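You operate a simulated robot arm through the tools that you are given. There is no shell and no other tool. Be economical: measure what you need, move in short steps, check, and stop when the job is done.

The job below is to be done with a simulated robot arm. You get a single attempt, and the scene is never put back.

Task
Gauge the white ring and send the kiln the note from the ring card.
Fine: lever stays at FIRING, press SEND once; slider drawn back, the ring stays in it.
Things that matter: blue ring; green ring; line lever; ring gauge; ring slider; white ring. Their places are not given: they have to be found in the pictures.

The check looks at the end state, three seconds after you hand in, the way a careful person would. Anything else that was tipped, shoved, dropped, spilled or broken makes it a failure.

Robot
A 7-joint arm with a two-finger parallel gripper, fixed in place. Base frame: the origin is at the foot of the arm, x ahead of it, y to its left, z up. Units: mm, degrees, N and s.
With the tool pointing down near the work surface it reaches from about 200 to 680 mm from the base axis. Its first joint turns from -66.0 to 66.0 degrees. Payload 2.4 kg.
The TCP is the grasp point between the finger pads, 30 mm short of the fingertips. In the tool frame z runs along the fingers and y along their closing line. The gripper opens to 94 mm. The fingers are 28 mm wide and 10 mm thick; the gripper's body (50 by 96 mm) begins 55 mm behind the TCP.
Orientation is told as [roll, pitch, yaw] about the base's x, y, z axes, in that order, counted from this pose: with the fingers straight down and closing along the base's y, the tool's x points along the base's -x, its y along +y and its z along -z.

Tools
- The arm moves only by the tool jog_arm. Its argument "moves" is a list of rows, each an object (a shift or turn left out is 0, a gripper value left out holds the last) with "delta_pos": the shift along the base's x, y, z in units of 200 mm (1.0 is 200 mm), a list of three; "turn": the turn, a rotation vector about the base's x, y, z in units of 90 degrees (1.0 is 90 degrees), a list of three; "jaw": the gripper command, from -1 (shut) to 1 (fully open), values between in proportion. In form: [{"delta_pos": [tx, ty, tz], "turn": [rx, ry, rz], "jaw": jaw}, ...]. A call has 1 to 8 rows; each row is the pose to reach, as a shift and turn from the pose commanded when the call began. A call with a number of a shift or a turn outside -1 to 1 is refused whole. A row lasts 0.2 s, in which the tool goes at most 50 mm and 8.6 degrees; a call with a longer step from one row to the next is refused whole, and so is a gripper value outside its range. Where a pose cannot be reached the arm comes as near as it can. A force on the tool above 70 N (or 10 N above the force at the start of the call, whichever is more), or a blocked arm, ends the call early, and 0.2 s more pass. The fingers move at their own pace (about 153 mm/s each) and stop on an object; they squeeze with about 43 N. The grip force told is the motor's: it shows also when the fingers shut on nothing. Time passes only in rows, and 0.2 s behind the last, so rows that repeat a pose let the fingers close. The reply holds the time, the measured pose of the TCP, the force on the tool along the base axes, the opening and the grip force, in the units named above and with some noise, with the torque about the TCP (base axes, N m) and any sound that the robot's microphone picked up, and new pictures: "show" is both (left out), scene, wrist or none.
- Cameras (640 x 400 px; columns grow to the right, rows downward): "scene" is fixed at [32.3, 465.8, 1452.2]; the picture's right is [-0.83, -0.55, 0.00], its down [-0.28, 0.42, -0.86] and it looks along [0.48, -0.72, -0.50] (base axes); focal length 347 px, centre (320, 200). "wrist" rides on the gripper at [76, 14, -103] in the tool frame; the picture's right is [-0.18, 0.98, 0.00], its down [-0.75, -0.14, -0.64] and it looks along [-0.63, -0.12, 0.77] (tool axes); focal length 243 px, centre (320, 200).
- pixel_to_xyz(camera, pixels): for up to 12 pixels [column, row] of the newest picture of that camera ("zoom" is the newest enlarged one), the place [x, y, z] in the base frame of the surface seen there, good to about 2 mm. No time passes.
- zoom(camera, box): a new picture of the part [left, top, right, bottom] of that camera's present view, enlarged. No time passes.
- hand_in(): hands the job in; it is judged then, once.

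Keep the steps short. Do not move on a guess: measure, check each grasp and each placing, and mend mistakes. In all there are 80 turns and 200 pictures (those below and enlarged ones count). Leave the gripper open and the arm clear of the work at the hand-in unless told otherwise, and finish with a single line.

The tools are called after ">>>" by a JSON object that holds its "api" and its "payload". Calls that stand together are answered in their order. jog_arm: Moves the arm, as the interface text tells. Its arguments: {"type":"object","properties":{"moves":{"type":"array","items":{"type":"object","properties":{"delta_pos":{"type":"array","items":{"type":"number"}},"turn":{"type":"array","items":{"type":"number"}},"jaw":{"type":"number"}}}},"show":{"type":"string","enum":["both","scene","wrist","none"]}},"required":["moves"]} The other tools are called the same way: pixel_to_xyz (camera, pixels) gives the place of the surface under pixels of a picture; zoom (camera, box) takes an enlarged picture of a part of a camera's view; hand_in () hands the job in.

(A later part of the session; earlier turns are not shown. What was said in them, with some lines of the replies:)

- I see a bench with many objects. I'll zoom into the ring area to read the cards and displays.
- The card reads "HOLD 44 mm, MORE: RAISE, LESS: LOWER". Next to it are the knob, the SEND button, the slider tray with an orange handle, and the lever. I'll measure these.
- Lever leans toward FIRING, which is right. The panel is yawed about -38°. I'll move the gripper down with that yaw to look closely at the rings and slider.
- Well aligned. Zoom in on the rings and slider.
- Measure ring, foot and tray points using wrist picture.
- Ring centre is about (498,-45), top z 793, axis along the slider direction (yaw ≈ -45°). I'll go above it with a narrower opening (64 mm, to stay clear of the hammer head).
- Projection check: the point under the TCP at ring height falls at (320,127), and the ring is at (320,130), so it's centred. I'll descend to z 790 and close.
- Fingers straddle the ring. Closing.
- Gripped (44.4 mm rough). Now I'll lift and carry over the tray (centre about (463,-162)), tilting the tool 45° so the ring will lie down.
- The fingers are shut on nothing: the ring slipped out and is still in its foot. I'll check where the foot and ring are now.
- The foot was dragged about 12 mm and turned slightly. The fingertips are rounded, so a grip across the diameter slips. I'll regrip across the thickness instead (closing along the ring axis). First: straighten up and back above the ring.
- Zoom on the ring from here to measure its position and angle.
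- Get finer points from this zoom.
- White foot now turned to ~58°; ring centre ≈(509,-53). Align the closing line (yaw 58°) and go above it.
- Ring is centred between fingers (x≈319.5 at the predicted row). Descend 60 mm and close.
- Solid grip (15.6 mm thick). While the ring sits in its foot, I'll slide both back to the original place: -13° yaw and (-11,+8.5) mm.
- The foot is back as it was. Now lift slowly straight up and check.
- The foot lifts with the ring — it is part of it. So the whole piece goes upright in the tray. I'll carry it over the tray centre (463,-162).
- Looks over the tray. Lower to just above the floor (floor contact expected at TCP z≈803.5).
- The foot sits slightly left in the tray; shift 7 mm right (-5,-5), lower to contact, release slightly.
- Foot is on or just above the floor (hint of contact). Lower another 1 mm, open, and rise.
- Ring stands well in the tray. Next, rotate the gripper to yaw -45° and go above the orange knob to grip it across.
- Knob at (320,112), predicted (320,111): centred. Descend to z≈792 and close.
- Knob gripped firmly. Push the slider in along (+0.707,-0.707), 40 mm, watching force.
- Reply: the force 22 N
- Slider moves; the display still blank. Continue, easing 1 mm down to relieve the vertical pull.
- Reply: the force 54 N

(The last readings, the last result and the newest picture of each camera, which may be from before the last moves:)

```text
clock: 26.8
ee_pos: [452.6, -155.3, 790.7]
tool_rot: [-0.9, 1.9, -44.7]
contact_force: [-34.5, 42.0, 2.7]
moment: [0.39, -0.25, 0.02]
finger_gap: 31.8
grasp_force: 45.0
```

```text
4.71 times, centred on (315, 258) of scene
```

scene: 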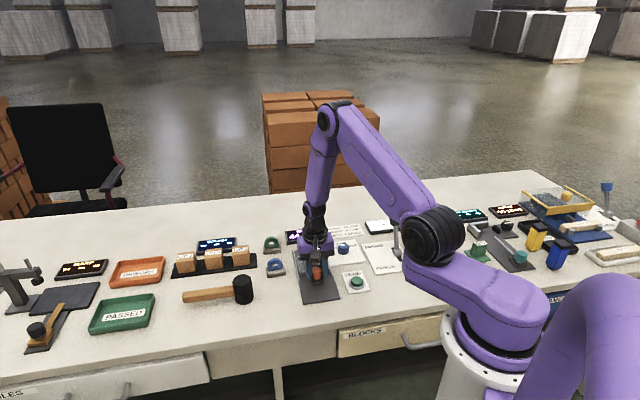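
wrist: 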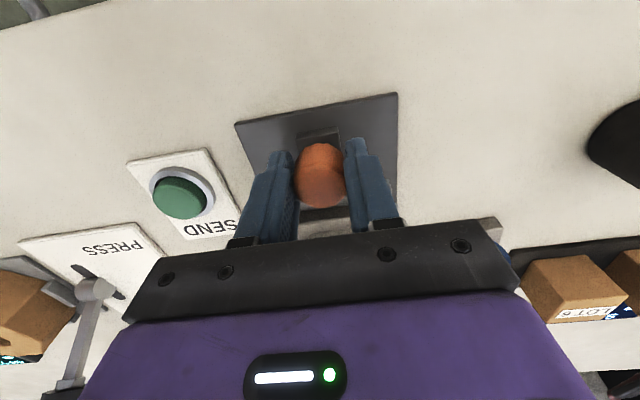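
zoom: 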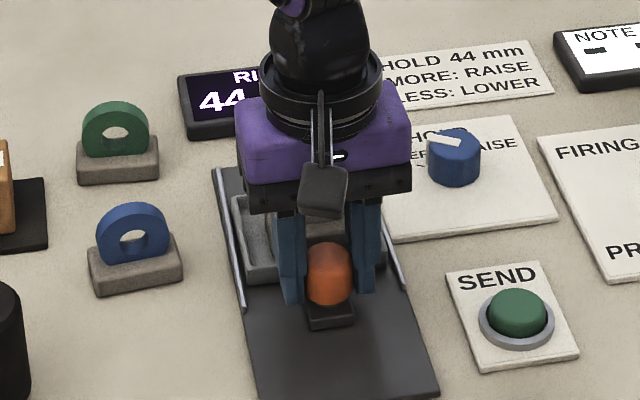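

At the end stop (≈54 N) the display shows "44…", partly hidden by the arm. I'll open the gripper and rise to read it fully.

>>> {"api": "jog_arm", "payload": {"moves": [{"delta_pos": [-0.012, 0.012, 0], "jaw": 0.2}, {"delta_pos": [-0.012, 0.012, 0], "jaw": 0.2}, {"delta_pos": [-0.03, 0.03, 0.2], "jaw": 0.2}, {"delta_pos": [-0.1, 0.1, 0.4], "jaw": 0.2}, {"delta_pos": [-0.2, 0.2, 0.6], "jaw": 0.2}, {"delta_pos": [-0.2, 0.2, 0.6], "jaw": 0.2}]}}

>>> {"api": "zoom", "payload": {"camera": "scene", "box": [260, 215, 420, 305]}}

>>> {"api": "zoom", "payload": {"camera": "wrist", "box": [200, 100, 400, 250]}}

```text
clock: 28.2
ee_pos: [424.1, -122.0, 912.6]
tool_rot: [0.0, 0.0, -45.1]
contact_force: [-0.3, 0.1, -0.4]
moment: [0.04, 0.0, -0.02]
finger_gap: 56.4
grasp_force: 0.1
```

scene: 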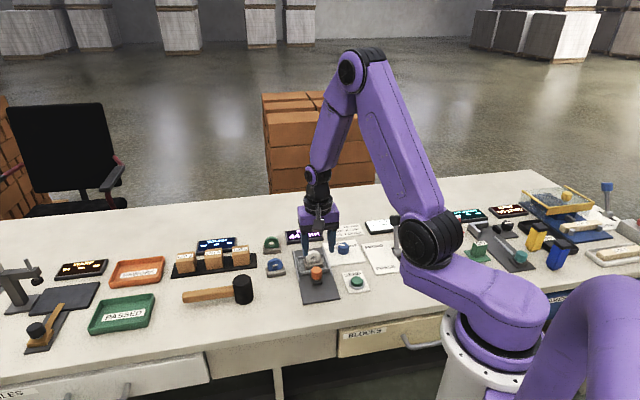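
wrist: 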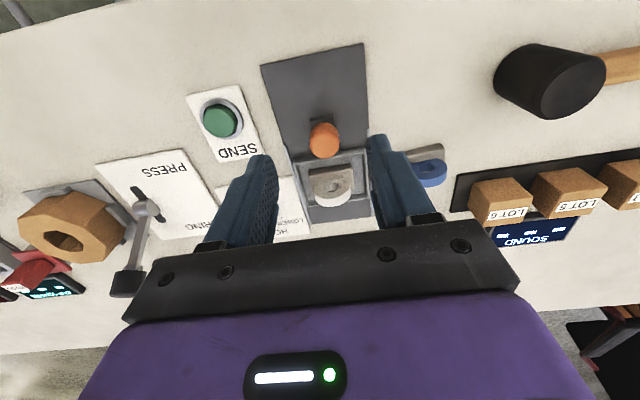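

```text
4.00 times, centred on (340, 260) of scene
```

zoom: 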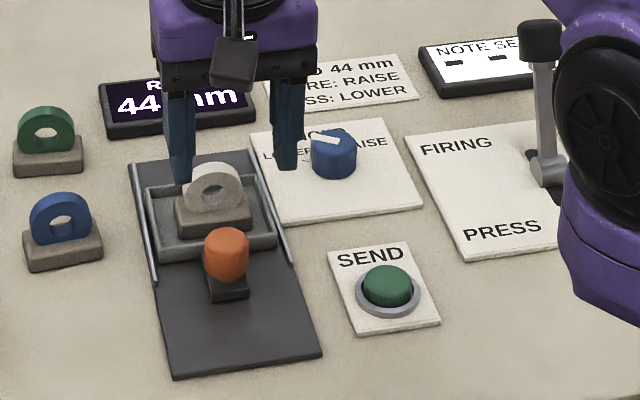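

```text
2.67 times, centred on (300, 175) of wrist
```

zoom: 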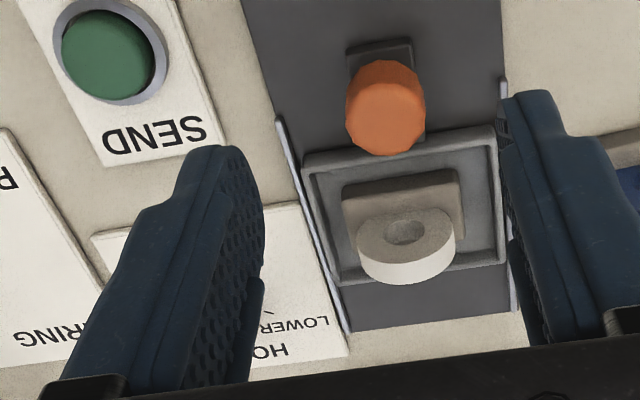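

Reads "44…mm" with a finger in the way. Move aside to see the whole display.

>>> {"api": "jog_arm", "payload": {"moves": [{"delta_pos": [-0.1, 0.15, 0.1]}, {"delta_pos": [-0.2, 0.3, 0.2]}, {"delta_pos": [-0.3, 0.45, 0.2]}, {"delta_pos": [-0.3, 0.45, 0.2]}], "show": "none"}}

>>> {"api": "zoom", "payload": {"camera": "scene", "box": [270, 210, 390, 280]}}

```text
clock: 29.2
ee_pos: [361.4, -34.7, 953.2]
tool_rot: [0.0, 0.1, -45.1]
contact_force: [0.3, -0.6, 0.5]
moment: [0.02, -0.03, -0.02]
finger_gap: 56.5
grasp_force: 0.0
```

```text
5.33 times, centred on (330, 245) of scene
```

zoom: 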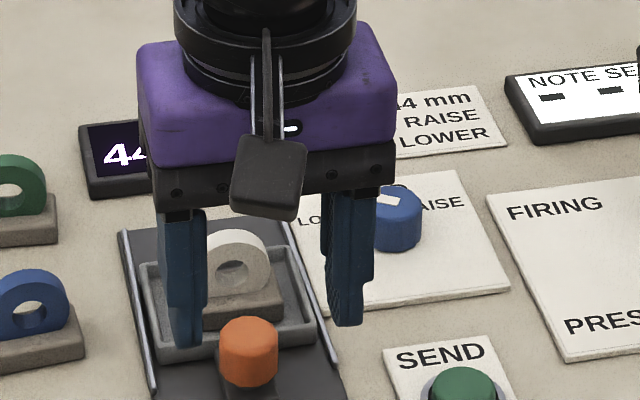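

I moved along the line of sight; go left in the picture instead.

>>> {"api": "jog_arm", "payload": {"moves": [{"delta_pos": [0.17, 0.11, 0.05]}, {"delta_pos": [0.34, 0.22, 0.1]}, {"delta_pos": [0.5, 0.33, 0.1]}, {"delta_pos": [0.5, 0.33, 0.1]}], "show": "none"}}

>>> {"api": "zoom", "payload": {"camera": "scene", "box": [270, 210, 390, 280]}}

```text
clock: 30.2
ee_pos: [460.3, 30.6, 973.5]
tool_rot: [0.1, 0.0, -45.1]
contact_force: [0.3, -0.7, 1.0]
moment: [0.01, 0.0, -0.04]
finger_gap: 56.5
grasp_force: 0.1
```

```text
5.33 times, centred on (330, 245) of scene
```

zoom: 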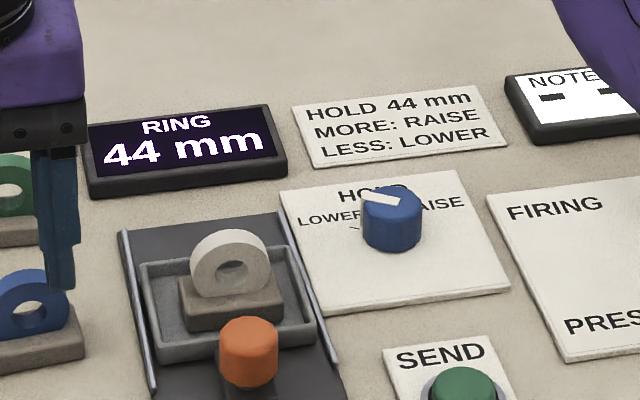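

Gauge reads exactly 44 mm, so the note is HOLD. Now I need a top view of the dial; move the camera over that panel.

>>> {"api": "jog_arm", "payload": {"moves": [{"delta_pos": [-0.07, -0.18, 0]}, {"delta_pos": [-0.14, -0.36, 0]}, {"delta_pos": [-0.21, -0.54, 0]}, {"delta_pos": [-0.28, -0.72, 0]}, {"delta_pos": [-0.36, -0.9, -0.05]}, {"delta_pos": [-0.38, -1.0, -0.15]}, {"delta_pos": [-0.38, -1.0, -0.25]}, {"delta_pos": [-0.38, -1.0, -0.25]}]}}

>>> {"api": "zoom", "payload": {"camera": "wrist", "box": [200, 80, 400, 240]}}

```text
clock: 32.0
ee_pos: [386.1, -168.8, 922.5]
tool_rot: [0.0, 0.0, -45.2]
contact_force: [-0.6, -0.2, -0.4]
moment: [0.02, 0.01, 0.04]
finger_gap: 56.5
grasp_force: 0.1
```

scene: 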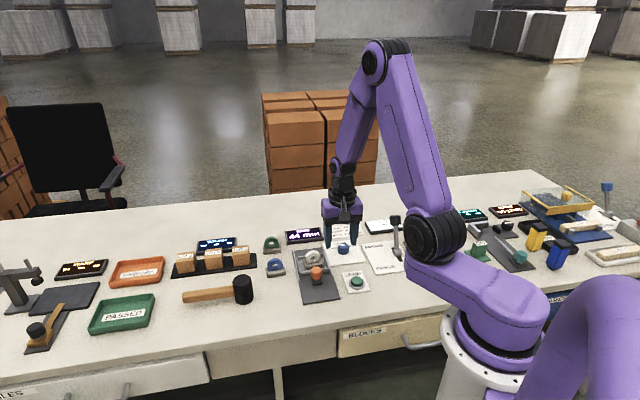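
wrist: 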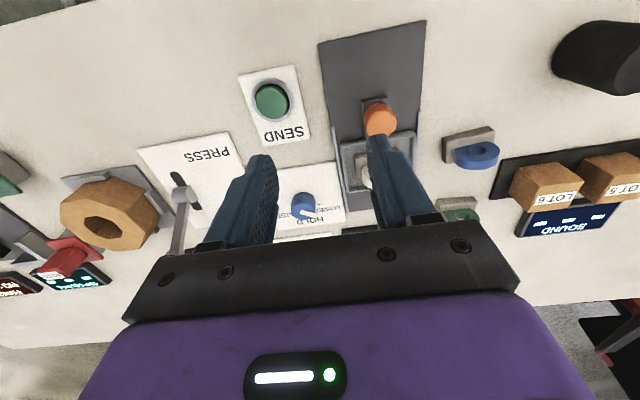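

```text
2.50 times, centred on (300, 160) of wrist
```

zoom: 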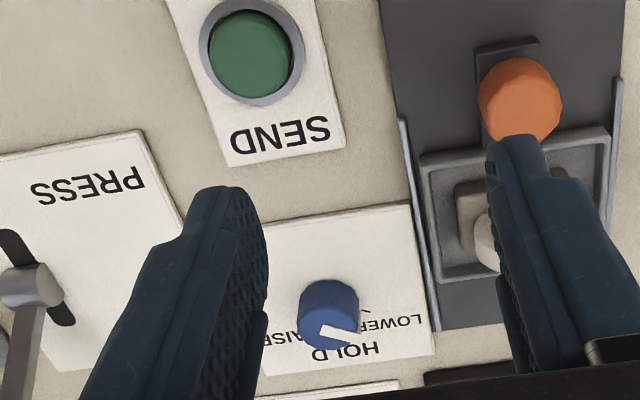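

>>> {"api": "zoom", "payload": {"camera": "wrist", "box": [275, 170, 355, 230]}}

>>> {"api": "zoom", "payload": {"camera": "scene", "box": [320, 230, 380, 270]}}

```text
6.67 times, centred on (315, 200) of wrist
```

zoom: 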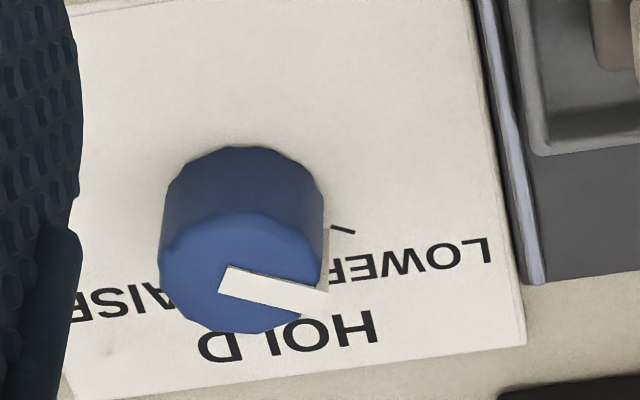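

```text
10.00 times, centred on (350, 250) of scene
```

zoom: 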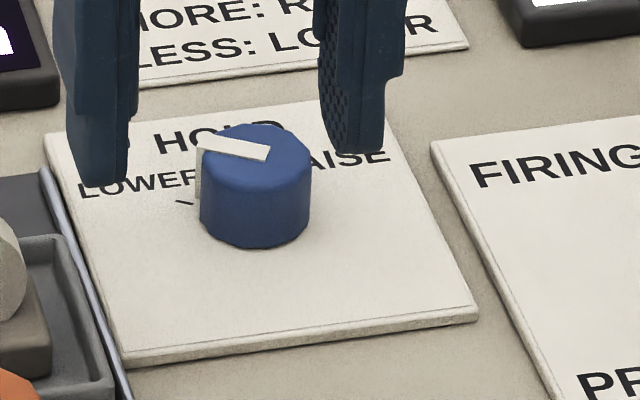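

The pointer is on LOWER; it must be turned to HOLD (pointing straight away from me). Measure pointer, knob and tick.

>>> {"api": "pixel_to_xyz", "payload": {"camera": "zoom", "pixels": [[203, 143], [265, 153], [258, 128], [306, 165], [258, 190], [207, 170], [185, 203], [222, 140], [470, 318], [125, 358]]}}

>>> {"api": "pixel_to_xyz", "payload": {"camera": "wrist", "pixels": [[310, 213], [323, 214.5], [300, 210], [310, 205], [311, 218], [326, 204.5], [353, 220], [345, 172], [306, 200]]}}

```text
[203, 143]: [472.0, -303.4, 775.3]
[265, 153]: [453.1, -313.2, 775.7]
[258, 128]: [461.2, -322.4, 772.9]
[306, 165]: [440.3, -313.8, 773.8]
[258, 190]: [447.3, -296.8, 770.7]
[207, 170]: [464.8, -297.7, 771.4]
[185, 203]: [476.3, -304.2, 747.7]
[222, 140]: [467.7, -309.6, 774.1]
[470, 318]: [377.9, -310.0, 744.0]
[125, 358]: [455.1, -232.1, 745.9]
```

```text
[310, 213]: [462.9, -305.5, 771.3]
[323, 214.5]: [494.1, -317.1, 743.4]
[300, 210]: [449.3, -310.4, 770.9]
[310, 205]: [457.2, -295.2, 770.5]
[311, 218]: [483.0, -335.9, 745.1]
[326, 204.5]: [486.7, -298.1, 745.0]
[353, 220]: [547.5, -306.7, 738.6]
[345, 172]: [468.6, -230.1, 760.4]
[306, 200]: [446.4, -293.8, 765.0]
```

Knob centre ≈(453.5,-308.5), top 774. Pointer azimuth ≈ +18°, HOLD azimuth ≈ -45°. I'll approach with yaw +15° (pads across the pointer), then turn -60°.

>>> {"api": "jog_arm", "payload": {"moves": [{"delta_pos": [0.04, -0.09, 0], "turn": [0, 0, 0.084]}, {"delta_pos": [0.08, -0.18, 0], "turn": [0, 0, 0.168]}, {"delta_pos": [0.12, -0.27, 0], "turn": [0, 0, 0.252]}, {"delta_pos": [0.17, -0.36, 0], "turn": [0, 0, 0.336]}, {"delta_pos": [0.22, -0.45, 0], "turn": [0, 0, 0.42]}, {"delta_pos": [0.27, -0.54, -0.05], "turn": [0, 0, 0.504]}, {"delta_pos": [0.31, -0.63, -0.1], "turn": [0, 0, 0.588]}, {"delta_pos": [0.338, -0.698, -0.21], "turn": [0, 0, 0.667]}]}}

>>> {"api": "zoom", "payload": {"camera": "wrist", "box": [240, 60, 400, 160]}}

```text
clock: 33.8
ee_pos: [453.8, -308.9, 879.8]
tool_rot: [-0.1, -0.1, 15.0]
contact_force: [0.5, 0.9, -0.5]
moment: [0.01, 0.01, 0.03]
finger_gap: 56.3
grasp_force: 0.1
```

scene: 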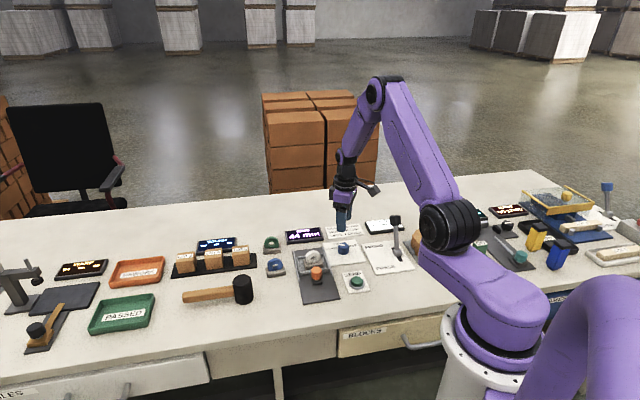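
wrist: 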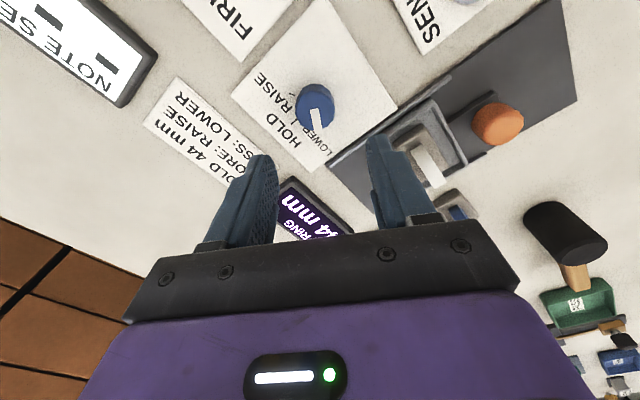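

```text
4.00 times, centred on (320, 110) of wrist
```

zoom: 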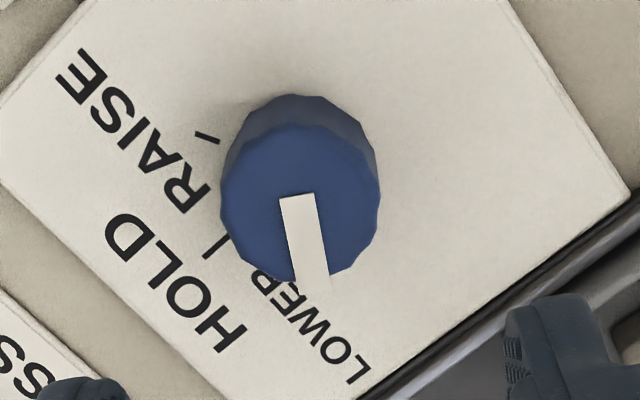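

>>> {"api": "pixel_to_xyz", "payload": {"camera": "zoom", "pixels": [[224, 195], [376, 200], [300, 126], [265, 262], [345, 262], [300, 200], [215, 243], [207, 137], [312, 275], [298, 200]]}}

```text
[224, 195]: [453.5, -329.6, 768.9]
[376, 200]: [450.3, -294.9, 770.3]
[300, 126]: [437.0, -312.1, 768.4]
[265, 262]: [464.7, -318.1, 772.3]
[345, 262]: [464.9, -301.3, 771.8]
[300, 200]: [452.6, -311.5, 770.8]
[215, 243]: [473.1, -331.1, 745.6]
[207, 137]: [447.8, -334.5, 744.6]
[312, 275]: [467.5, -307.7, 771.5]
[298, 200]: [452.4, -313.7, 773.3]
```

Centre (452.3,-312), HOLD tick 59° clockwise from pointer. Shift (-1.3,-3.2) and descend to z 783, then close.

>>> {"api": "jog_arm", "payload": {"moves": [{"delta_pos": [-0.007, -0.016, -0.2]}, {"delta_pos": [-0.007, -0.016, -0.4]}, {"delta_pos": [-0.007, -0.016, -0.485]}, {"delta_pos": [-0.007, -0.016, -0.485], "jaw": -1}, {"delta_pos": [-0.007, -0.016, -0.485], "jaw": -1}, {"delta_pos": [-0.007, -0.016, -0.485], "jaw": -1}], "show": "wrist"}}

```text
clock: 35.2
ee_pos: [451.0, -313.6, 783.8]
tool_rot: [0.0, -0.1, 14.9]
contact_force: [3.8, -9.3, -6.2]
moment: [0.21, -0.18, -0.08]
finger_gap: 35.8
grasp_force: 45.0
```

wrist: 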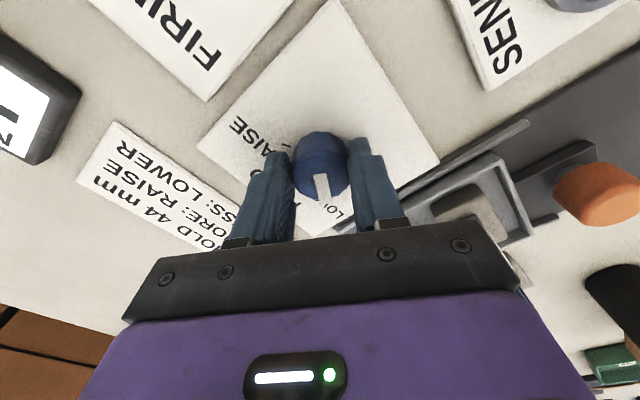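

Knob gripped. Turn -59° in place.

>>> {"api": "jog_arm", "payload": {"moves": [{"turn": [0, 0, -0.084], "jaw": -1}, {"turn": [0, 0, -0.168], "jaw": -1}, {"turn": [0, 0, -0.252], "jaw": -1}, {"turn": [0, 0, -0.336], "jaw": -1}, {"turn": [0, 0, -0.42], "jaw": -1}, {"turn": [0, 0, -0.504], "jaw": -1}, {"turn": [0, 0, -0.588], "jaw": -1}, {"turn": [0, 0, -0.656], "jaw": -1}], "show": "wrist"}}

```text
clock: 37.0
ee_pos: [452.0, -312.3, 784.2]
tool_rot: [0.0, 0.1, -44.2]
contact_force: [-4.1, 7.2, 21.7]
moment: [-0.38, -0.1, -0.01]
finger_gap: 35.6
grasp_force: 44.8
```

wrist: 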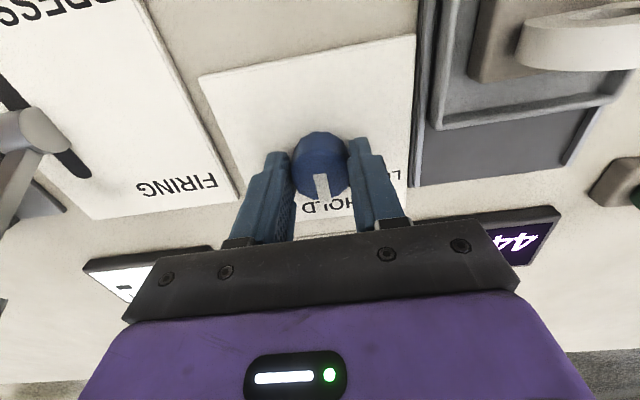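

The pointer now points at HOLD. Open, lift, and check from above.

>>> {"api": "jog_arm", "payload": {"moves": [{"jaw": 0.2}, {"jaw": 0.2}, {"delta_pos": [0, 0, 0.2], "jaw": 0.2}, {"delta_pos": [0, 0, 0.4], "jaw": 0.2}, {"delta_pos": [-0.07, 0.07, 0.55], "jaw": 0.2}, {"delta_pos": [-0.15, 0.15, 0.55], "jaw": 0.2}, {"delta_pos": [-0.15, 0.15, 0.55], "jaw": 0.2}]}}

>>> {"api": "zoom", "payload": {"camera": "wrist", "box": [240, 100, 400, 200]}}

```text
clock: 38.6
ee_pos: [420.9, -281.4, 890.6]
tool_rot: [0.0, 0.0, -44.1]
contact_force: [-0.4, -0.4, 0.2]
moment: [0.0, -0.02, 0.01]
finger_gap: 56.6
grasp_force: 0.1
```

scene: 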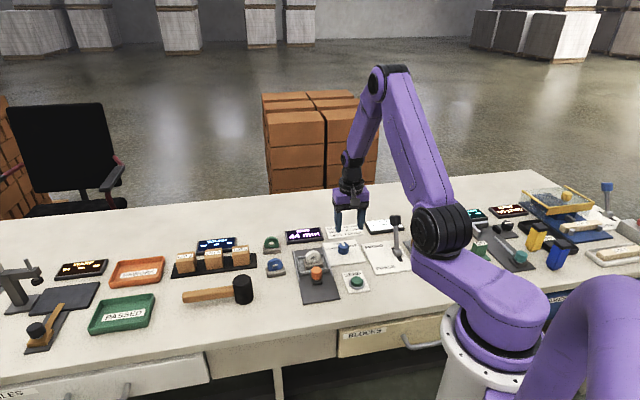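
wrist: 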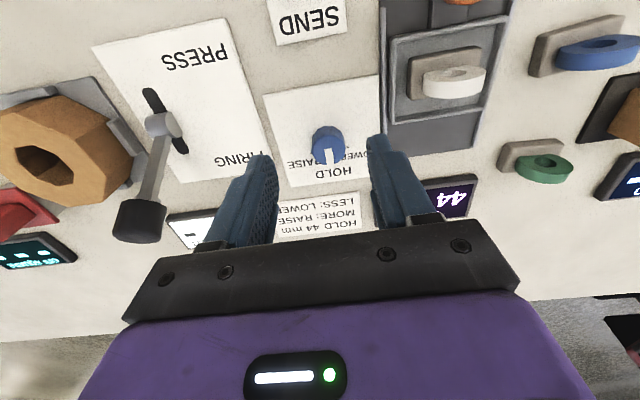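

```text
4.00 times, centred on (320, 150) of wrist
```

zoom: 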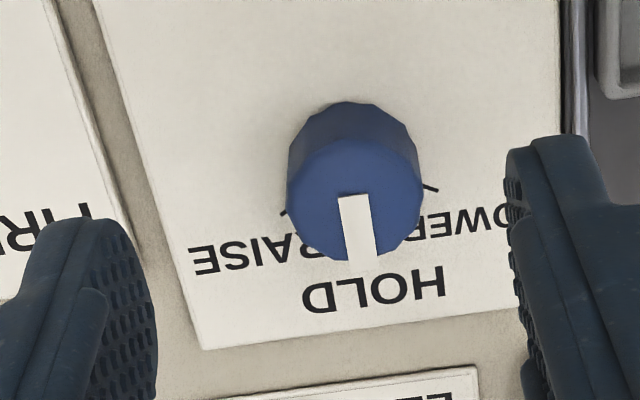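

HOLD is set. Lever leans to FIRING. Next, go above the SEND button with fingers closed.

>>> {"api": "jog_arm", "payload": {"moves": [{"delta_pos": [-0.1, 0.11, 0], "jaw": -1}, {"delta_pos": [-0.2, 0.22, 0], "jaw": -1}, {"delta_pos": [-0.3, 0.33, 0], "jaw": -1}, {"delta_pos": [-0.378, 0.412, -0.1], "jaw": -1}, {"delta_pos": [-0.378, 0.412, -0.25], "jaw": -1}, {"delta_pos": [-0.378, 0.412, -0.25], "jaw": -1}]}}

>>> {"api": "zoom", "payload": {"camera": "wrist", "box": [220, 60, 420, 180]}}

```text
clock: 40.0
ee_pos: [346.8, -198.4, 842.0]
tool_rot: [0.0, 0.0, -44.0]
contact_force: [-1.3, 0.4, 0.2]
moment: [0.0, -0.04, 0.03]
finger_gap: 0.1
grasp_force: 33.3
```

scene: 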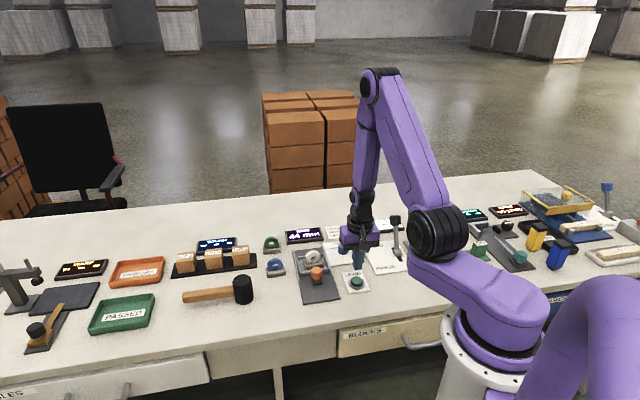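
wrist: 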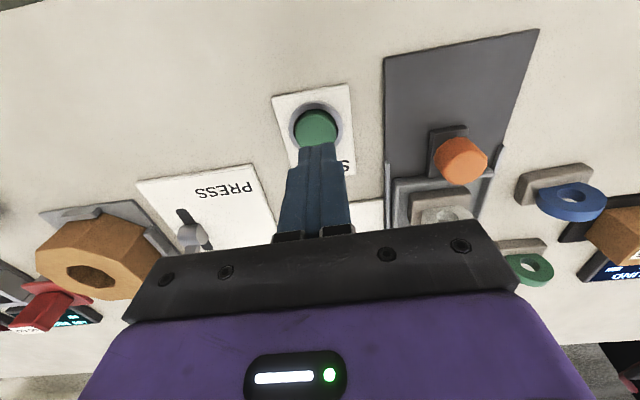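

```text
3.20 times, centred on (320, 120) of wrist
```

zoom: 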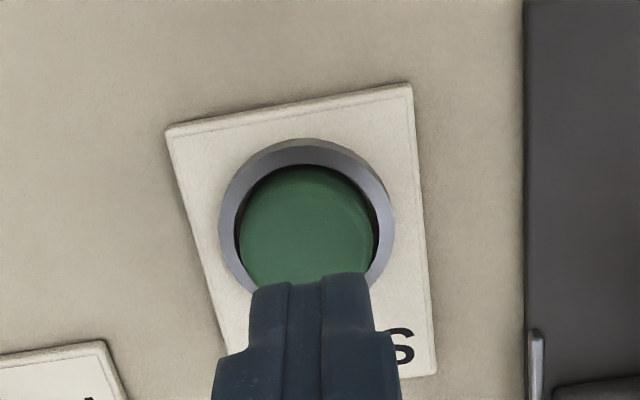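

>>> {"api": "pixel_to_xyz", "payload": {"camera": "zoom", "pixels": [[242, 230], [372, 230], [307, 172], [260, 275], [307, 235], [222, 220], [392, 220], [306, 142]]}}

```text
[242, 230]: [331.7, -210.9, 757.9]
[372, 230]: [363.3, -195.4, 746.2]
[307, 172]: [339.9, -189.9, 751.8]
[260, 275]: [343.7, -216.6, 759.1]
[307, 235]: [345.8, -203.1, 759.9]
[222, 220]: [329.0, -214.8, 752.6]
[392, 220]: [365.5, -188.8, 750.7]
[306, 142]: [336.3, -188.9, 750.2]
```

Button centre ≈(347,-202.5), top z≈760. Shift 4 mm and press carefully in small steps to TCP z≈786.

>>> {"api": "jog_arm", "payload": {"moves": [{"delta_pos": [0, -0.02, -0.1], "jaw": -1}, {"delta_pos": [0, -0.02, -0.22], "jaw": -1}, {"delta_pos": [0, -0.02, -0.25], "jaw": -1}, {"delta_pos": [0, -0.02, -0.265], "jaw": -1}, {"delta_pos": [0, -0.02, -0.28], "jaw": -1}]}}

>>> {"api": "zoom", "payload": {"camera": "scene", "box": [330, 215, 410, 300]}}

```text
clock: 41.2
ee_pos: [347.5, -203.6, 786.5]
tool_rot: [-0.1, 0.1, -44.1]
contact_force: [0.8, 2.0, 5.7]
moment: [0.09, 0.01, -0.03]
finger_gap: 0.0
grasp_force: 33.5
heard: click
```

scene: 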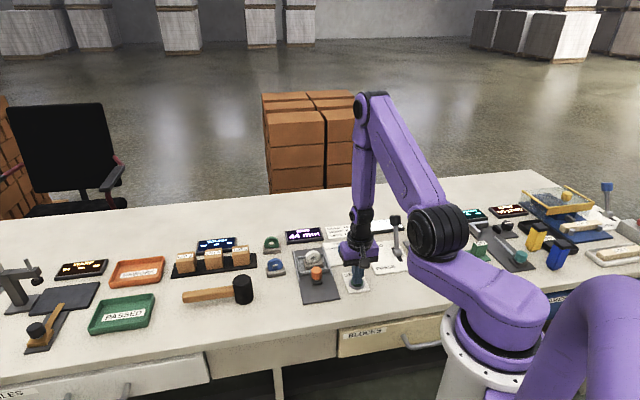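
wrist: 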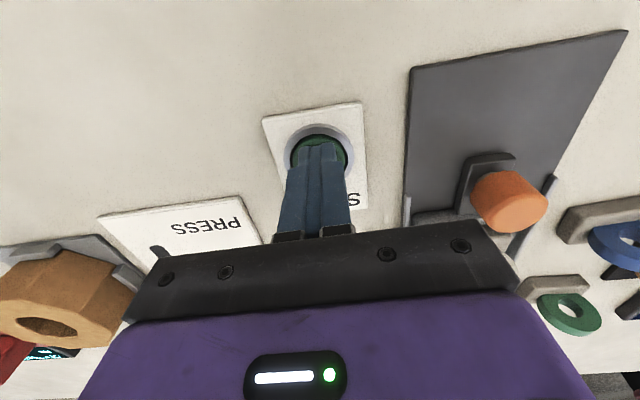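

```text
4.71 times, centred on (370, 258) of scene
```

zoom: 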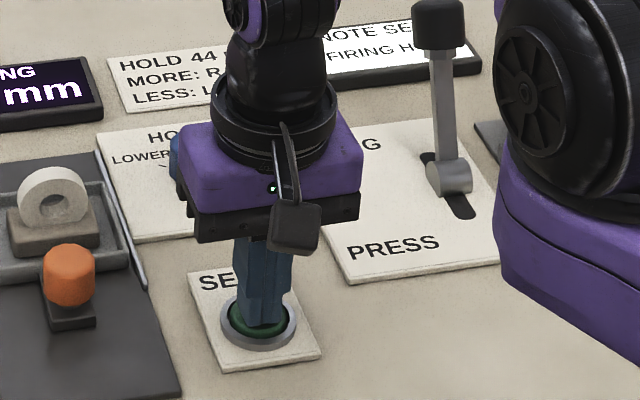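

Clicked; the note display shows "FIRING H…". Rise and go above the orange knob with open fingers.

>>> {"api": "jog_arm", "payload": {"moves": [{"delta_pos": [0, 0, 0.2], "jaw": -1}, {"delta_pos": [0, 0, 0.4], "jaw": -1}, {"delta_pos": [0.1, 0.05, 0.52], "jaw": 0.2}, {"delta_pos": [0.25, 0.11, 0.52], "jaw": 0.2}, {"delta_pos": [0.4, 0.18, 0.52], "jaw": 0.2}, {"delta_pos": [0.522, 0.235, 0.52], "turn": [0, 0, -0.01], "jaw": 0.2}, {"delta_pos": [0.522, 0.235, 0.52], "turn": [0, 0, -0.01], "jaw": 0.2}]}}

>>> {"api": "zoom", "payload": {"camera": "scene", "box": [340, 210, 420, 290]}}

>>> {"api": "zoom", "payload": {"camera": "wrist", "box": [220, 60, 420, 180]}}

```text
clock: 42.8
ee_pos: [452.5, -155.6, 889.5]
tool_rot: [0.0, 0.0, -44.9]
contact_force: [-0.5, 0.2, 0.2]
moment: [0.0, 0.02, -0.02]
finger_gap: 56.4
grasp_force: 0.1
```

scene: 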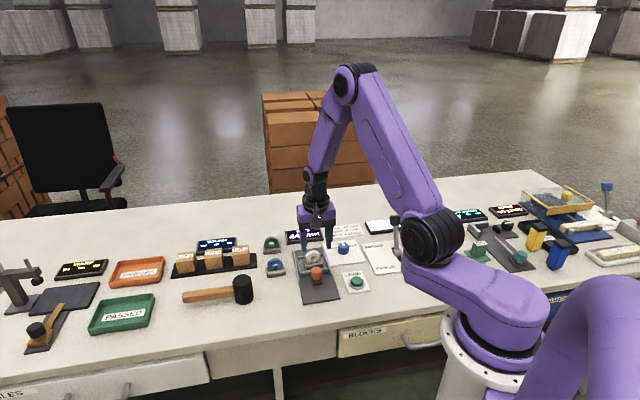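
wrist: 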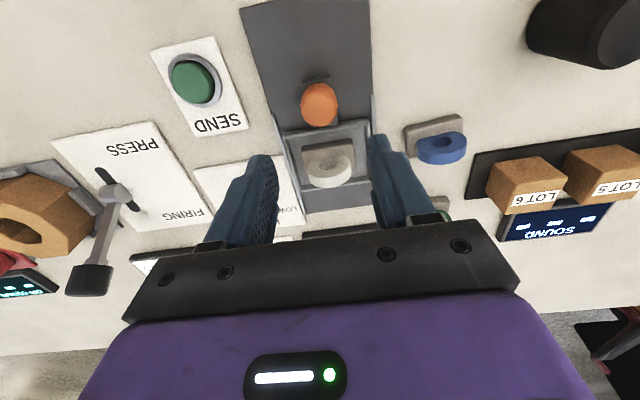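

```text
5.00 times, centred on (380, 250) of scene
```

zoom: 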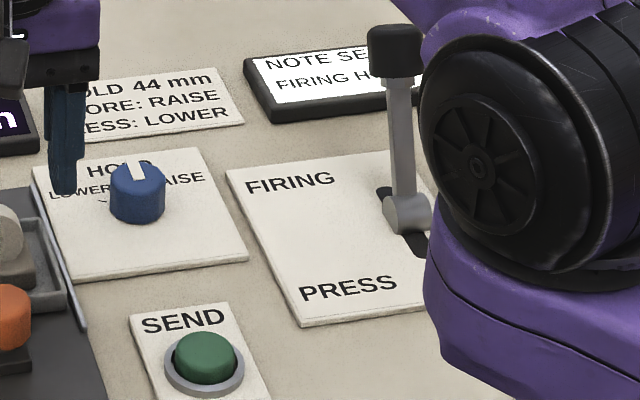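

```text
3.20 times, centred on (320, 120) of wrist
```

zoom: 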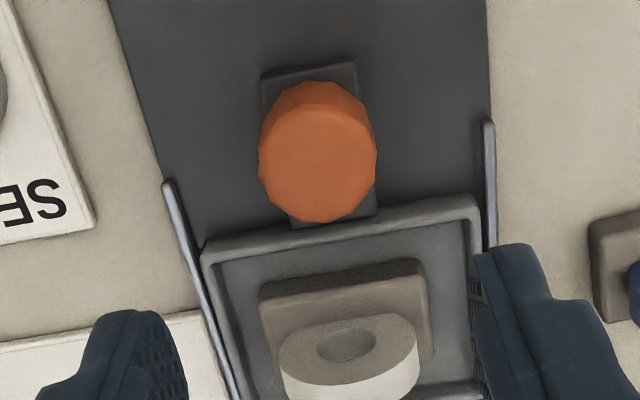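

Knob nearly centred (≈3 mm toward me). Descend, grip.

>>> {"api": "jog_arm", "payload": {"moves": [{"delta_pos": [-0.011, 0.011, -0.2]}, {"delta_pos": [-0.011, 0.011, -0.4]}, {"delta_pos": [-0.011, 0.011, -0.485]}, {"delta_pos": [-0.011, 0.011, -0.485], "jaw": -1}, {"delta_pos": [-0.011, 0.011, -0.485], "jaw": -1}, {"delta_pos": [-0.011, 0.011, -0.485], "jaw": -1}], "show": "wrist"}}

```text
clock: 44.2
ee_pos: [449.9, -153.1, 792.8]
tool_rot: [0.0, -0.1, -44.7]
contact_force: [15.1, 18.4, -5.7]
moment: [-0.18, -0.01, 0.14]
finger_gap: 31.6
grasp_force: 44.9
```

wrist: 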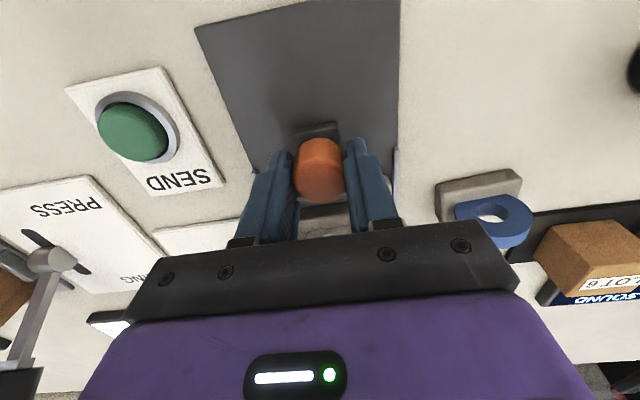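

Gripped. Draw back gently 53 mm.

>>> {"api": "jog_arm", "payload": {"moves": [{"delta_pos": [-0.02, 0.028, 0], "jaw": -1}, {"delta_pos": [-0.048, 0.056, 0], "jaw": -1}, {"delta_pos": [-0.076, 0.084, 0], "jaw": -1}, {"delta_pos": [-0.104, 0.112, 0], "jaw": -1}, {"delta_pos": [-0.132, 0.14, 0], "jaw": -1}, {"delta_pos": [-0.16, 0.168, 0], "jaw": -1}, {"delta_pos": [-0.184, 0.192, 0], "jaw": -1}, {"delta_pos": [-0.184, 0.192, 0], "jaw": -1}]}}

>>> {"api": "zoom", "payload": {"camera": "scene", "box": [270, 225, 370, 305]}}

```text
clock: 46.0
ee_pos: [416.2, -118.5, 793.1]
tool_rot: [0.2, -0.5, -45.1]
contact_force: [27.9, 0.1, -26.5]
moment: [0.03, 0.51, -0.08]
finger_gap: 31.4
grasp_force: 45.3
```

scene: 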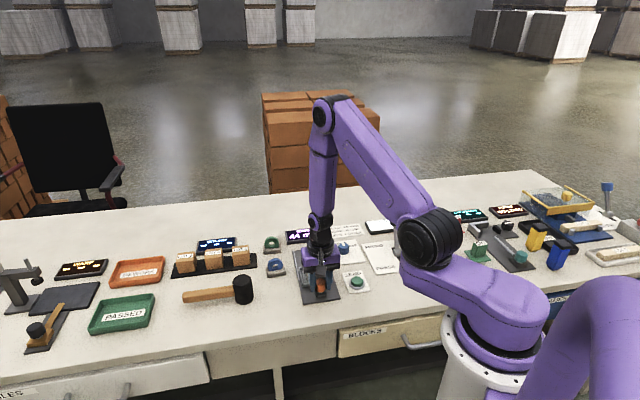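
wrist: 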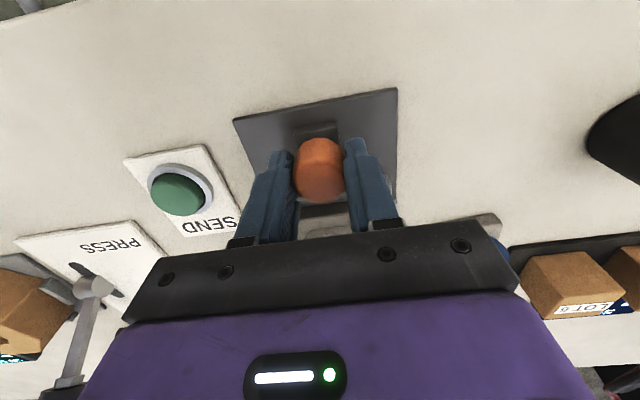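

```text
5.00 times, centred on (320, 265) of scene
```

zoom: 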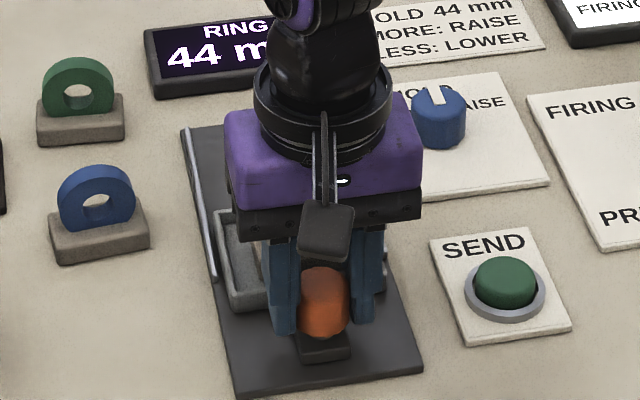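

Nearly at the start position. Pull a few mm more to reach the back stop.

>>> {"api": "jog_arm", "payload": {"moves": [{"delta_pos": [-0.008, 0.008, -0.004], "jaw": -1}, {"delta_pos": [-0.016, 0.016, -0.006], "jaw": -1}, {"delta_pos": [-0.022, 0.022, -0.006], "jaw": -1}, {"delta_pos": [-0.022, 0.022, -0.006], "jaw": -1}], "show": "none"}}

```text
clock: 47.0
ee_pos: [413.0, -116.1, 794.1]
tool_rot: [0.5, -1.1, -45.3]
contact_force: [18.4, -34.2, 7.2]
moment: [-0.79, 0.03, 0.01]
finger_gap: 31.9
grasp_force: 44.9
```

At the back stop (force ≈39 N outward). Ease off, open, lift and step clear.

>>> {"api": "jog_arm", "payload": {"moves": [{"delta_pos": [0.014, -0.014, 0], "jaw": -1}, {"delta_pos": [0.014, -0.014, 0], "jaw": 0.2}, {"delta_pos": [0.014, -0.014, 0], "jaw": 0.2}, {"delta_pos": [0.014, -0.014, 0.2], "jaw": 0.2}, {"delta_pos": [0.014, -0.014, 0.4], "jaw": 0.2}, {"delta_pos": [-0.05, 0.1, 0.6], "jaw": 0.5}, {"delta_pos": [-0.1, 0.3, 0.75], "jaw": 1}], "show": "none"}}

>>> {"api": "jog_arm", "payload": {"moves": [{"delta_pos": [0.1, 0.15, 0.1]}, {"delta_pos": [0.2, 0.3, 0.2]}, {"delta_pos": [0.3, 0.45, 0.3]}, {"delta_pos": [0.4, 0.6, 0.3]}, {"delta_pos": [0.4, 0.6, 0.3]}]}}

>>> {"api": "zoom", "payload": {"camera": "scene", "box": [250, 210, 420, 310]}}

```text
refused: row 7 steps farther than a row can; nothing moved
```

```text
clock: 47.4
ee_pos: [403.8, -104.8, 799.3]
tool_rot: [-1.0, 1.9, -47.5]
contact_force: [-6.9, -6.2, 11.5]
moment: [0.29, -0.16, -0.21]
finger_gap: 28.3
grasp_force: 44.9
stopped in row 1: the force on the tool passed its limit at 125 N (the readings are from after the stop); the commanded pose is now the measured one
```

scene: 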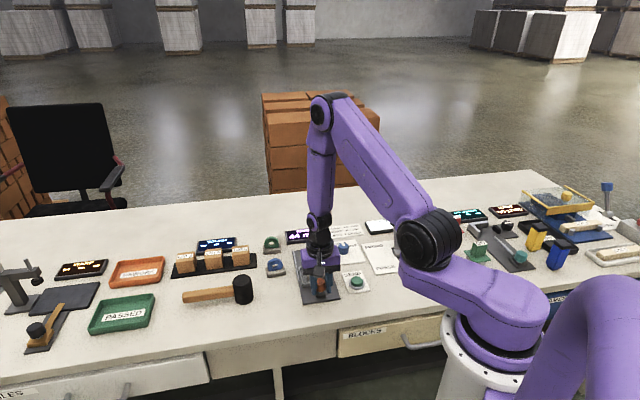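
wrist: 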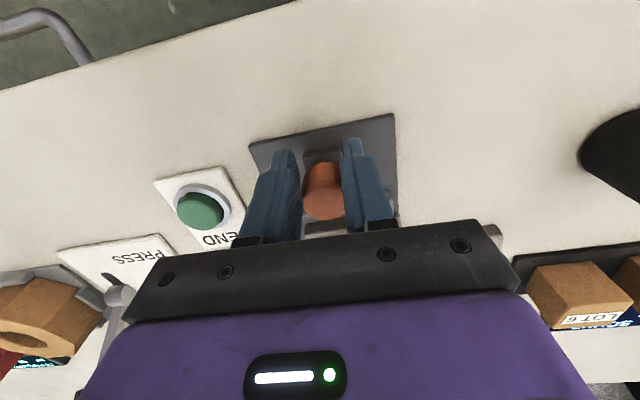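

```text
3.76 times, centred on (335, 260) of scene
```

zoom: 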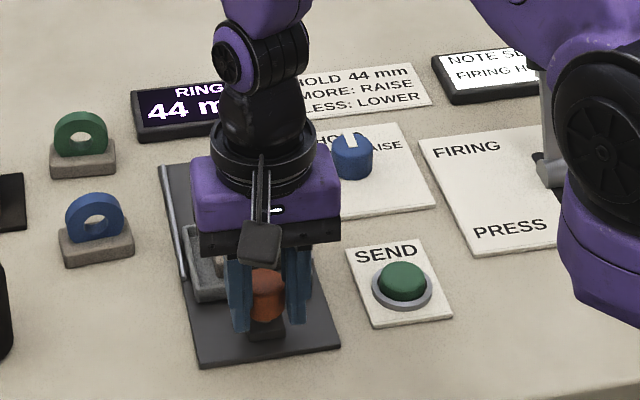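

My release call was refused, so the next call pulled against the still-gripped knob and slipped part-way off it before the force stop. Now I'll simply open and rise straight, then inspect for any shift.

>>> {"api": "jog_arm", "payload": {"moves": [{"jaw": 0.2}, {"jaw": 0.2}, {"delta_pos": [0, 0, 0.15], "jaw": 0.2}, {"delta_pos": [0, 0, 0.35], "jaw": 0.2}, {"delta_pos": [0, 0, 0.55], "jaw": 0.2}, {"delta_pos": [0, 0, 0.75], "jaw": 0.2}], "show": "wrist"}}

>>> {"api": "zoom", "payload": {"camera": "scene", "box": [250, 210, 420, 310]}}

```text
clock: 48.8
ee_pos: [405.3, -106.0, 949.9]
tool_rot: [-1.0, 1.8, -47.3]
contact_force: [0.2, -0.3, -0.7]
moment: [0.01, 0.02, 0.05]
finger_gap: 56.4
grasp_force: 0.0
```

wrist: 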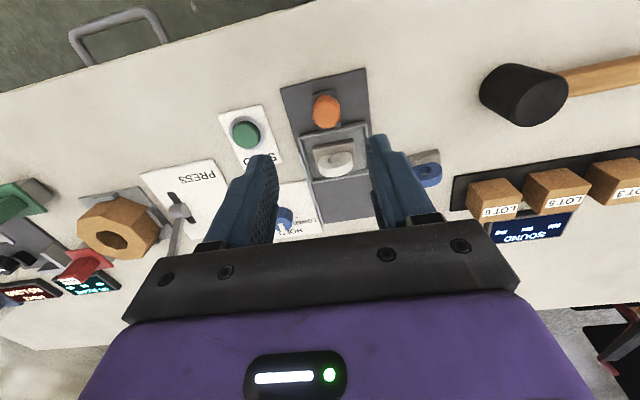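

```text
3.76 times, centred on (335, 260) of scene
```

zoom: 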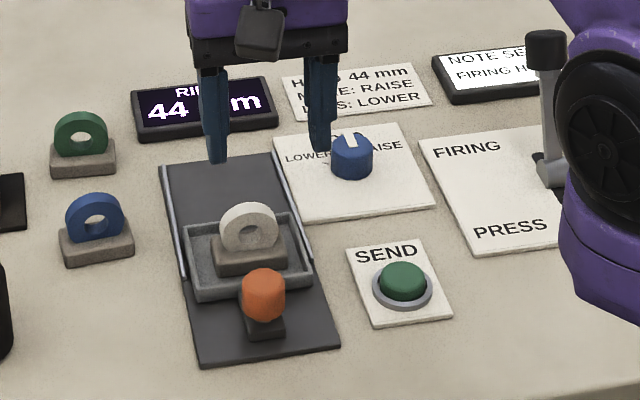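

Slider is fully back at its start place (knob at ≈(320,282) as originally), ring upright in the tray. Now open the gripper and move clear for a last check.

>>> {"api": "jog_arm", "payload": {"moves": [{"delta_pos": [0.05, 0.15, 0.1], "jaw": 0.6}, {"delta_pos": [0.1, 0.3, 0.2], "jaw": 1}, {"delta_pos": [0.15, 0.45, 0.3], "jaw": 1}, {"delta_pos": [0.2, 0.6, 0.4], "jaw": 1}, {"delta_pos": [0.25, 0.75, 0.5], "jaw": 1}, {"delta_pos": [0.25, 0.75, 0.5], "jaw": 1}], "show": "scene"}}

>>> {"api": "zoom", "payload": {"camera": "scene", "box": [250, 210, 430, 310]}}

```text
clock: 50.2
ee_pos: [454.2, 45.9, 1047.1]
tool_rot: [-1.0, 1.8, -47.3]
contact_force: [-0.8, -0.2, -0.3]
moment: [-0.02, 0.01, 0.02]
finger_gap: 94.1
grasp_force: 0.0
```

scene: 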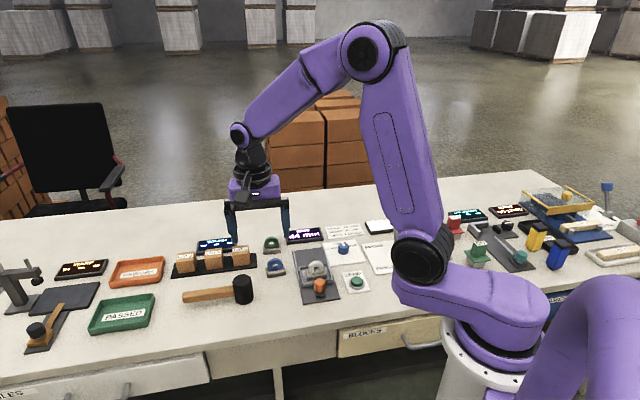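

```text
3.56 times, centred on (340, 260) of scene
```

zoom: 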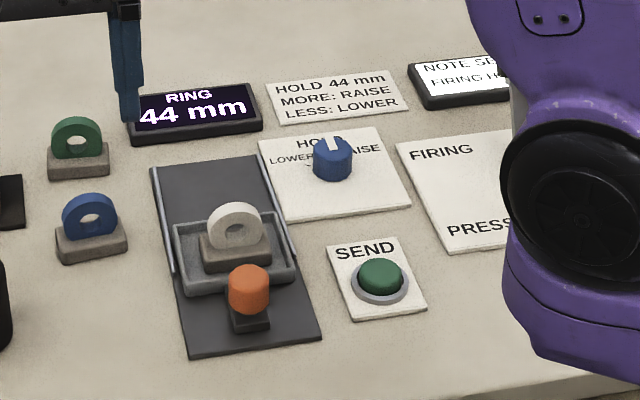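

Ring gauged at 44 mm, dial on HOLD, note "FIRING H…" sent once, lever untouched at FIRING, slider drawn back with the ring in it. Hand in.

>>> {"api": "hand_in", "payload": {}}

```text
The job is handed in.
```

The white ring gauged 44 mm, so I turned the dial from LOWER to HOLD and pressed SEND once (note display: "FIRING H…", the rest out of view); the lever is still at FIRING and the slider is drawn back with the ring upright in it, though one mistimed move pulled hard (125 N) on the slider knob with no visible damage.
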